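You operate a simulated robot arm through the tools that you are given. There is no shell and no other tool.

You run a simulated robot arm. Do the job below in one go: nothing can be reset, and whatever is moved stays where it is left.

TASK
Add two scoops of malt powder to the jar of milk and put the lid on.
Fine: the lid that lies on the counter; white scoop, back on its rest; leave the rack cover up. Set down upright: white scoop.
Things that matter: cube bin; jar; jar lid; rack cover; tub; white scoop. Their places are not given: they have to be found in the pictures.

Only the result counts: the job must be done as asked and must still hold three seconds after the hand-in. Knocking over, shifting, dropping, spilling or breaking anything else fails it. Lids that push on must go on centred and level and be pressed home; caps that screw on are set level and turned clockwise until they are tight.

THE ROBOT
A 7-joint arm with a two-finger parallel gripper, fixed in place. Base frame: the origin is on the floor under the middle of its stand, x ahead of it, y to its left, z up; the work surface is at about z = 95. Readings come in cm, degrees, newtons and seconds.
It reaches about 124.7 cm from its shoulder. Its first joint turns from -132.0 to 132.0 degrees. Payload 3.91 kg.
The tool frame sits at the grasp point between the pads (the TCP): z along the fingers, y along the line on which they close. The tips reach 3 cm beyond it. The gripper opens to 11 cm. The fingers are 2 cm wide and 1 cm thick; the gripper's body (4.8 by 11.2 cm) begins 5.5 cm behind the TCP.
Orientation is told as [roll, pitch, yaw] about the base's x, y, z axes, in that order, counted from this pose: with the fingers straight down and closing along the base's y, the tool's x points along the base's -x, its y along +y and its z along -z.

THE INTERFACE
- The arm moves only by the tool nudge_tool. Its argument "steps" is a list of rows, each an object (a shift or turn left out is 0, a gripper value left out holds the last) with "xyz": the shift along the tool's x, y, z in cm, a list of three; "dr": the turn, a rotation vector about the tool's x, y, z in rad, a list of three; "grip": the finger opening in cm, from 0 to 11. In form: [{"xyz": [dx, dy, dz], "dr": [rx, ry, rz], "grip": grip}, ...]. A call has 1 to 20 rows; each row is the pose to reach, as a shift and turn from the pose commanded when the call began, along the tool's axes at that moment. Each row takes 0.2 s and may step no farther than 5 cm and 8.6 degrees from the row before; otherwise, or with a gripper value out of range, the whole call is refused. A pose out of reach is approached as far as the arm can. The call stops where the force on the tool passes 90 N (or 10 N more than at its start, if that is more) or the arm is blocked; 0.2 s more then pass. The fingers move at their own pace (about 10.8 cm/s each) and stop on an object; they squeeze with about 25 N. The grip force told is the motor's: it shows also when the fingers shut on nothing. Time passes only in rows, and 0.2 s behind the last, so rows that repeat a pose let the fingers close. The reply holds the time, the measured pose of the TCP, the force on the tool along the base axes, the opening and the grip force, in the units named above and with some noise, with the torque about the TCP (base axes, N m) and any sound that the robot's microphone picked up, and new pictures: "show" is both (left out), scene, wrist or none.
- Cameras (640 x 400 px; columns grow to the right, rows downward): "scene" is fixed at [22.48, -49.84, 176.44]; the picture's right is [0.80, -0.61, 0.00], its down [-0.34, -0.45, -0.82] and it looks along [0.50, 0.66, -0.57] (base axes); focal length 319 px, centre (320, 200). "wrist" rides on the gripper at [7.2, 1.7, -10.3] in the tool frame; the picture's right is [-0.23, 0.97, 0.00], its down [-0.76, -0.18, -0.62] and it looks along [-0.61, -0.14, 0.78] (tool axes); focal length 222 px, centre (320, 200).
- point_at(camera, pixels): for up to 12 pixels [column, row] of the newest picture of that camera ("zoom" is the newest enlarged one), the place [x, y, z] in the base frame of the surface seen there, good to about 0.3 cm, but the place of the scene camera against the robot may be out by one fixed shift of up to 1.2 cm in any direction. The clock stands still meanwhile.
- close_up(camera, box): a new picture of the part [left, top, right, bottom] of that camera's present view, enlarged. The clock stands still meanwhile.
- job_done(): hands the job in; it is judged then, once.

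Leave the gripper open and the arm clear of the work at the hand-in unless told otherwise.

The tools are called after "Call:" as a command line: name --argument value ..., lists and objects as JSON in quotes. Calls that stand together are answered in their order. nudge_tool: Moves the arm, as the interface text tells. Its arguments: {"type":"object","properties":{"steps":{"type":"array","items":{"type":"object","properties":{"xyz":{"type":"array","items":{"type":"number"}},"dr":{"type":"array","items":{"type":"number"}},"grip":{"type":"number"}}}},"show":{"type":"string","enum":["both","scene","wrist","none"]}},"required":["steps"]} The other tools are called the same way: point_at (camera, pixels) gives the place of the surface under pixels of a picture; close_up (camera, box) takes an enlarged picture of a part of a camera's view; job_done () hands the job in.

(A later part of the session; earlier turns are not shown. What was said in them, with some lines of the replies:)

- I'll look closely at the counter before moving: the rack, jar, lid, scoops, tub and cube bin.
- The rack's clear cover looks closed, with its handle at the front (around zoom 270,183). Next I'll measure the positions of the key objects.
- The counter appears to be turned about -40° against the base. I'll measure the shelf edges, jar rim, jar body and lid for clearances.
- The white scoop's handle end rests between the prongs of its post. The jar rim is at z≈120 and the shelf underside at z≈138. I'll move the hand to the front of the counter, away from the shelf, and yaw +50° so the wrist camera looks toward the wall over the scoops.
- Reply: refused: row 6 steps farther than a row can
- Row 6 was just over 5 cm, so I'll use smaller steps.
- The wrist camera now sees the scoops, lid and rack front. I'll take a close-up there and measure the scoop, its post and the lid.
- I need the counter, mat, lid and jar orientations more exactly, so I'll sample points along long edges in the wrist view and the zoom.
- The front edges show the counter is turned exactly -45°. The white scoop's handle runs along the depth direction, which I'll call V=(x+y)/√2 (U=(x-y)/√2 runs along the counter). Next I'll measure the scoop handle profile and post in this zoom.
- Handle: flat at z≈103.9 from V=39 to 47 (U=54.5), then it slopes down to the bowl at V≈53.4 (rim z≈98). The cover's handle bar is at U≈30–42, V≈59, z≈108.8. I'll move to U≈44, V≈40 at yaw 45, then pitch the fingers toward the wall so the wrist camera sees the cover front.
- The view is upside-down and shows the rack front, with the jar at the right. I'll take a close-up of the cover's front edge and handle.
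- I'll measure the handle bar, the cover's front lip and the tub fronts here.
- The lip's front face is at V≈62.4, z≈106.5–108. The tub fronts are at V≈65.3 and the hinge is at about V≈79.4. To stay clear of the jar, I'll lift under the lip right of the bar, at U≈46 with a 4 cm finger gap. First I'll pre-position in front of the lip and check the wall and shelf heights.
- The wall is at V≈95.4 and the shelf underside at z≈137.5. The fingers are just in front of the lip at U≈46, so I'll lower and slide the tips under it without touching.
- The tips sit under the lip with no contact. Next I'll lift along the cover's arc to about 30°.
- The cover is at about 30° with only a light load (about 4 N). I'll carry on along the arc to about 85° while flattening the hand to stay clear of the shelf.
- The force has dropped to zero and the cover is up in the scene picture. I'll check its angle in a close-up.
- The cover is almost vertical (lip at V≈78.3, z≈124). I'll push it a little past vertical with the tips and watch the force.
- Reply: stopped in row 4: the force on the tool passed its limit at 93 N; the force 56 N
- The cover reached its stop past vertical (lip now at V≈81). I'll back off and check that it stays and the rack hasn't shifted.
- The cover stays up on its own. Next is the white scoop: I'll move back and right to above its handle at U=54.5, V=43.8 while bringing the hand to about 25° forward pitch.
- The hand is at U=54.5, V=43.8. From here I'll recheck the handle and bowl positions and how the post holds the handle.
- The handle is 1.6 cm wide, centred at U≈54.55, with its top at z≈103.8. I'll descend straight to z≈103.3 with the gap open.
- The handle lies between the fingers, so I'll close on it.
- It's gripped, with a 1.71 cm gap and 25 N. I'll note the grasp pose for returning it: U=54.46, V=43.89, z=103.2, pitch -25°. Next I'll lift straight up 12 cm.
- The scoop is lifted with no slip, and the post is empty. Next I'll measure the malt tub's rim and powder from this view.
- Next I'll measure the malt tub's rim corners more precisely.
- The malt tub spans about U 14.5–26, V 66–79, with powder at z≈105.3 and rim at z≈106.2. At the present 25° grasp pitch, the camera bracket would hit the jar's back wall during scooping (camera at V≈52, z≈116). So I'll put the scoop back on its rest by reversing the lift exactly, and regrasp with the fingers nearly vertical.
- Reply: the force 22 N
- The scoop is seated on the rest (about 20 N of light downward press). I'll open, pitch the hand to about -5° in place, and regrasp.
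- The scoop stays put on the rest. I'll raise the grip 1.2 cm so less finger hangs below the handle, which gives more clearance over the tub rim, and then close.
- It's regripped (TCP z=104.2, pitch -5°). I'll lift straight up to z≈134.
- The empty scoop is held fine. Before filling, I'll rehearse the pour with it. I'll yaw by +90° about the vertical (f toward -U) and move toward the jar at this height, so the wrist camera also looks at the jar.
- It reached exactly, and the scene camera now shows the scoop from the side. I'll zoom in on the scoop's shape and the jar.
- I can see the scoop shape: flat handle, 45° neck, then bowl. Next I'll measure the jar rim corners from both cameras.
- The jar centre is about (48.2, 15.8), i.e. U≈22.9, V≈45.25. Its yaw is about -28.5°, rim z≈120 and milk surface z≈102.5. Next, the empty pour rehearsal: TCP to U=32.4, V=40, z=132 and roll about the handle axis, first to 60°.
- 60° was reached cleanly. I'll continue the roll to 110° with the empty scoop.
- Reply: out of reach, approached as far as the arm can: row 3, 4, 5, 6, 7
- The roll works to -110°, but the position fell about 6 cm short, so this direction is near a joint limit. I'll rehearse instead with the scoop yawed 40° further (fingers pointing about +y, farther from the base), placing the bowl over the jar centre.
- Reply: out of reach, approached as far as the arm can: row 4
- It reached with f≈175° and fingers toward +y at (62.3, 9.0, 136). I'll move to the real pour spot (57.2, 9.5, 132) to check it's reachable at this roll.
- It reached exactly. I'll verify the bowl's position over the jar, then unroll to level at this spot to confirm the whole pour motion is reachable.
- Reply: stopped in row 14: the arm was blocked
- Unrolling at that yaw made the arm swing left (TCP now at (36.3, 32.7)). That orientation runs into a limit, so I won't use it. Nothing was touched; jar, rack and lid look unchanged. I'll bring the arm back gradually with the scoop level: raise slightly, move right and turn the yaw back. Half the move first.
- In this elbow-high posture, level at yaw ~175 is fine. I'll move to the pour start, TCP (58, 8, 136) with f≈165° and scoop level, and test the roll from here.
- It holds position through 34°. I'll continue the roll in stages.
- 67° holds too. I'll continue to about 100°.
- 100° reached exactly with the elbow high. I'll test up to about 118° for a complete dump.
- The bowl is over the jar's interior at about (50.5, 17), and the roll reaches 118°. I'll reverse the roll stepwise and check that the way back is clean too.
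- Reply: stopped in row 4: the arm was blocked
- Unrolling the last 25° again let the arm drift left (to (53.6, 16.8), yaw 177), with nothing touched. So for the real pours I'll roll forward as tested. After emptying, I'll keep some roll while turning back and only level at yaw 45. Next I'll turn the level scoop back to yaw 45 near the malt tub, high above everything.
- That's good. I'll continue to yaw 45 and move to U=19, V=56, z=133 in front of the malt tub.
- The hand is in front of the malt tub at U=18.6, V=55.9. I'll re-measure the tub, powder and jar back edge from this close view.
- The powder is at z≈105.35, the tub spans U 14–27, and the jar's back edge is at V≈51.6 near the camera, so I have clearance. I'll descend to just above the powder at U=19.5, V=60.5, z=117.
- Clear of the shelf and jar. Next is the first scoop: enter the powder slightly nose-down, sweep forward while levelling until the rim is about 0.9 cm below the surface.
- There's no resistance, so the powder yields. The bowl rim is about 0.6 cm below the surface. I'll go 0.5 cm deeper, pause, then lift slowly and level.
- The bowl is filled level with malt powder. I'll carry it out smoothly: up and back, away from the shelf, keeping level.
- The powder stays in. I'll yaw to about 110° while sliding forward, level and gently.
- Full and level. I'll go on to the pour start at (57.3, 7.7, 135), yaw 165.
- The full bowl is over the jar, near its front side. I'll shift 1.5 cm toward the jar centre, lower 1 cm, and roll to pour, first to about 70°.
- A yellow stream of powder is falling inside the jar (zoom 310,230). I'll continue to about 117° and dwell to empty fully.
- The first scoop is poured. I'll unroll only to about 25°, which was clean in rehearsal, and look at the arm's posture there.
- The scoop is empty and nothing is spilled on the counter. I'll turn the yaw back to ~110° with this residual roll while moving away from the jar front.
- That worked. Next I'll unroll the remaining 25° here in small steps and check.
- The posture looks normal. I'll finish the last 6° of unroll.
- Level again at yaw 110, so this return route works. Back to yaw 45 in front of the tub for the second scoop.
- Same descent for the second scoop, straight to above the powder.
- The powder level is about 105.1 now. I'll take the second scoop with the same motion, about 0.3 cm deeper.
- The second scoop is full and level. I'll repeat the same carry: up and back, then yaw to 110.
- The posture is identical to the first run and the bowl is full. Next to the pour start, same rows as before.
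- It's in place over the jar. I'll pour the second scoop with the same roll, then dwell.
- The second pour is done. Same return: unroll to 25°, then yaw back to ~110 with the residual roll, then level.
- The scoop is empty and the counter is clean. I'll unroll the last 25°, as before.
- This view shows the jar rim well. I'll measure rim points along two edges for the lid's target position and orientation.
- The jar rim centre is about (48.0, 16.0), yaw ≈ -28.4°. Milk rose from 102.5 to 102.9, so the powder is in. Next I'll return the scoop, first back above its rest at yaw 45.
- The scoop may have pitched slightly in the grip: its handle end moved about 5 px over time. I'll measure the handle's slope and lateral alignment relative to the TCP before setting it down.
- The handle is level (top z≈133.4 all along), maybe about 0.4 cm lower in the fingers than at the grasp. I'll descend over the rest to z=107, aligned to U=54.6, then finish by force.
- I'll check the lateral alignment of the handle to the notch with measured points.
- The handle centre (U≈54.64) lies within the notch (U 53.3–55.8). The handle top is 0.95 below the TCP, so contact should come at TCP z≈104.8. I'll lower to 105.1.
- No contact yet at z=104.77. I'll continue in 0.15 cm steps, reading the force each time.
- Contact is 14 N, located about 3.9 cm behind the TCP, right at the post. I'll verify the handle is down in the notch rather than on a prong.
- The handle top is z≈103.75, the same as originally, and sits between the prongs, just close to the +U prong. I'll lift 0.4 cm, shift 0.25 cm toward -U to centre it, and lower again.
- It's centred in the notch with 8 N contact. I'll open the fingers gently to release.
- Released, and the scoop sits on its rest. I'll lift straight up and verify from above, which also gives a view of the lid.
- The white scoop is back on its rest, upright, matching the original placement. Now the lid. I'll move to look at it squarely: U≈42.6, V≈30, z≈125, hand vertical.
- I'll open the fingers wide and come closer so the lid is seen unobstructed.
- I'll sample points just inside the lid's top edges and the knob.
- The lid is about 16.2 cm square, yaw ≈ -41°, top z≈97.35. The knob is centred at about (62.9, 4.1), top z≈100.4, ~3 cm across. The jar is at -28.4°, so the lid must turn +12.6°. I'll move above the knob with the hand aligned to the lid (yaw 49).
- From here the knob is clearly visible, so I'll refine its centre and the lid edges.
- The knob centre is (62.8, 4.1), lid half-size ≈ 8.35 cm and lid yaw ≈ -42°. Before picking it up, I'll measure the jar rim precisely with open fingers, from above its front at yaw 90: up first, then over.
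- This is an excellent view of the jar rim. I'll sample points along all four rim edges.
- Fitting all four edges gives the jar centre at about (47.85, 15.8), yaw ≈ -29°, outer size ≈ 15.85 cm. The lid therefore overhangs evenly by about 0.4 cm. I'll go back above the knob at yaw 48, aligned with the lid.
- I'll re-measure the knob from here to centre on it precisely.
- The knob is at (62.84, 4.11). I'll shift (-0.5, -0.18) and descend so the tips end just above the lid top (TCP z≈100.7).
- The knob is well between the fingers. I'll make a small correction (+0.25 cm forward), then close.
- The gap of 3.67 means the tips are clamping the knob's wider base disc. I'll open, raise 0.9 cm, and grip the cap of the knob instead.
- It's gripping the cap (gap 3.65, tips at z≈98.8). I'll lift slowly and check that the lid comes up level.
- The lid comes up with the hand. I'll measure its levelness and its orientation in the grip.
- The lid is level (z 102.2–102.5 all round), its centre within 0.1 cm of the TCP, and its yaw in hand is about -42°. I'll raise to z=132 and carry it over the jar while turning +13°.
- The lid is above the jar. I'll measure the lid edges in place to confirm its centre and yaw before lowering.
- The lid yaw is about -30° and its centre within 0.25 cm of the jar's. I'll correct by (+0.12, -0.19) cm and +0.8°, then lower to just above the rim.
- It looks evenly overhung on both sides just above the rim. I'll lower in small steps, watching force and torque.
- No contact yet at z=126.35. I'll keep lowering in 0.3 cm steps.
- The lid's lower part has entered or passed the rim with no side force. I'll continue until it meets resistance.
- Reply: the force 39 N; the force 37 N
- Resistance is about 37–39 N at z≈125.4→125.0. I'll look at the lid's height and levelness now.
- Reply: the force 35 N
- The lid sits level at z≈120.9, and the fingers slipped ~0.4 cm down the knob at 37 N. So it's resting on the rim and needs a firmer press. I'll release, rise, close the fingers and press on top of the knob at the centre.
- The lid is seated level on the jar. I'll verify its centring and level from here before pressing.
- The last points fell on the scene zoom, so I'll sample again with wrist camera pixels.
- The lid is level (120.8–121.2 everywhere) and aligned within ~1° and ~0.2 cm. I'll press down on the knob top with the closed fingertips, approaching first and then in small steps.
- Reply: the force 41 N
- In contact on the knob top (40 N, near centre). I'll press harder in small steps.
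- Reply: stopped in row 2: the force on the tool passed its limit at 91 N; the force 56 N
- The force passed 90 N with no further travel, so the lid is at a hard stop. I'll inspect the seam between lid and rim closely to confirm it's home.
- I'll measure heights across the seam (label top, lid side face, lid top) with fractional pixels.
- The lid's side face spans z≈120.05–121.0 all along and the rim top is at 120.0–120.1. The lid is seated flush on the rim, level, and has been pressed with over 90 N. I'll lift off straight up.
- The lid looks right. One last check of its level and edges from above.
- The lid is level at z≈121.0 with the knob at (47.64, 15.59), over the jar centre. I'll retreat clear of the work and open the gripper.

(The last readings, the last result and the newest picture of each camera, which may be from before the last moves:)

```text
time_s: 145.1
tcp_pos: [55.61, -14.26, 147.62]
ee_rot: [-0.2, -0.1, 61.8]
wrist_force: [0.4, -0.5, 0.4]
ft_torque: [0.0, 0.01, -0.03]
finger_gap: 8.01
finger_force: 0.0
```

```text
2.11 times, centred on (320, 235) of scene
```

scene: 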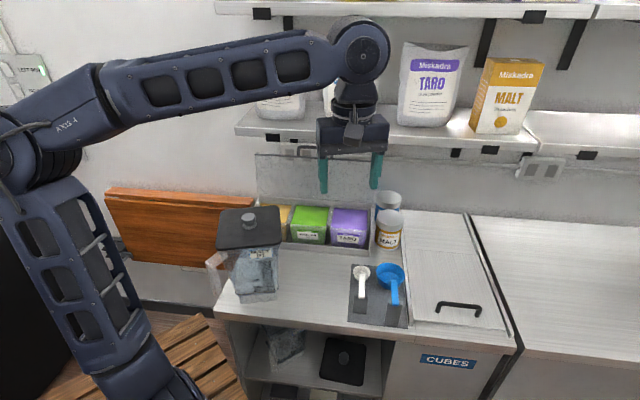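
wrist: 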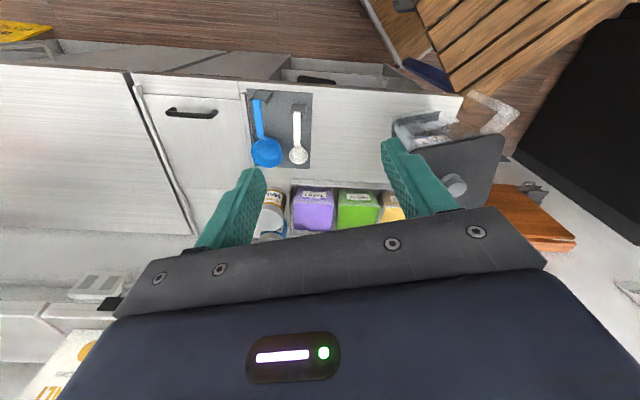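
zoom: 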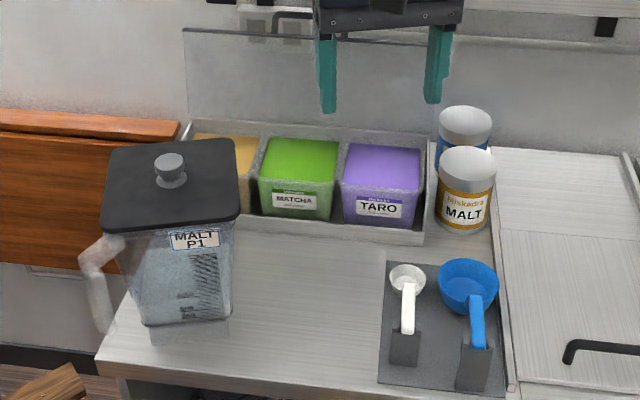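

Final state:
- **Jar:** lid is on and level, with two scoops of malt inside.
- **Rack cover:** standing up on its own.
- **White scoop:** upright on its rest.
- **Counter:** no visible spill, and nothing else moved.
- **Gripper:** open, with the arm clear of the work.

Handing in.

Call:
job_done

```text
The job is handed in.
```

I put two scoops of malt powder in the jar of milk, fitted the lid and handed the job in. I haven't seen the judge's result.

- **Malt:** both scoops came up level-full from the MALT tub in the rack. I saw no powder spilled on the counter, and the milk surface rose about 0.4 cm.
- **Lid:** I used the one from the counter. It sits level on the jar rim, within about 0.2 cm of centre and 1° of square. I pressed down on the knob past 90 N and it moved no further. I felt no snap and the microphone picked up no click, so I judged it home from the hard stop and the lid sitting flush on the rim.
- **White scoop:** back on its rest, upright.
- **Rack cover:** standing open on its own, past vertical.
- **Everything else:** the cube bin was not touched. The gripper is open and the arm is clear of the counter.

During the empty-scoop rehearsals the arm twice swung left when it levelled out after a pour. It touched nothing, and I used a different return path for the real pours.
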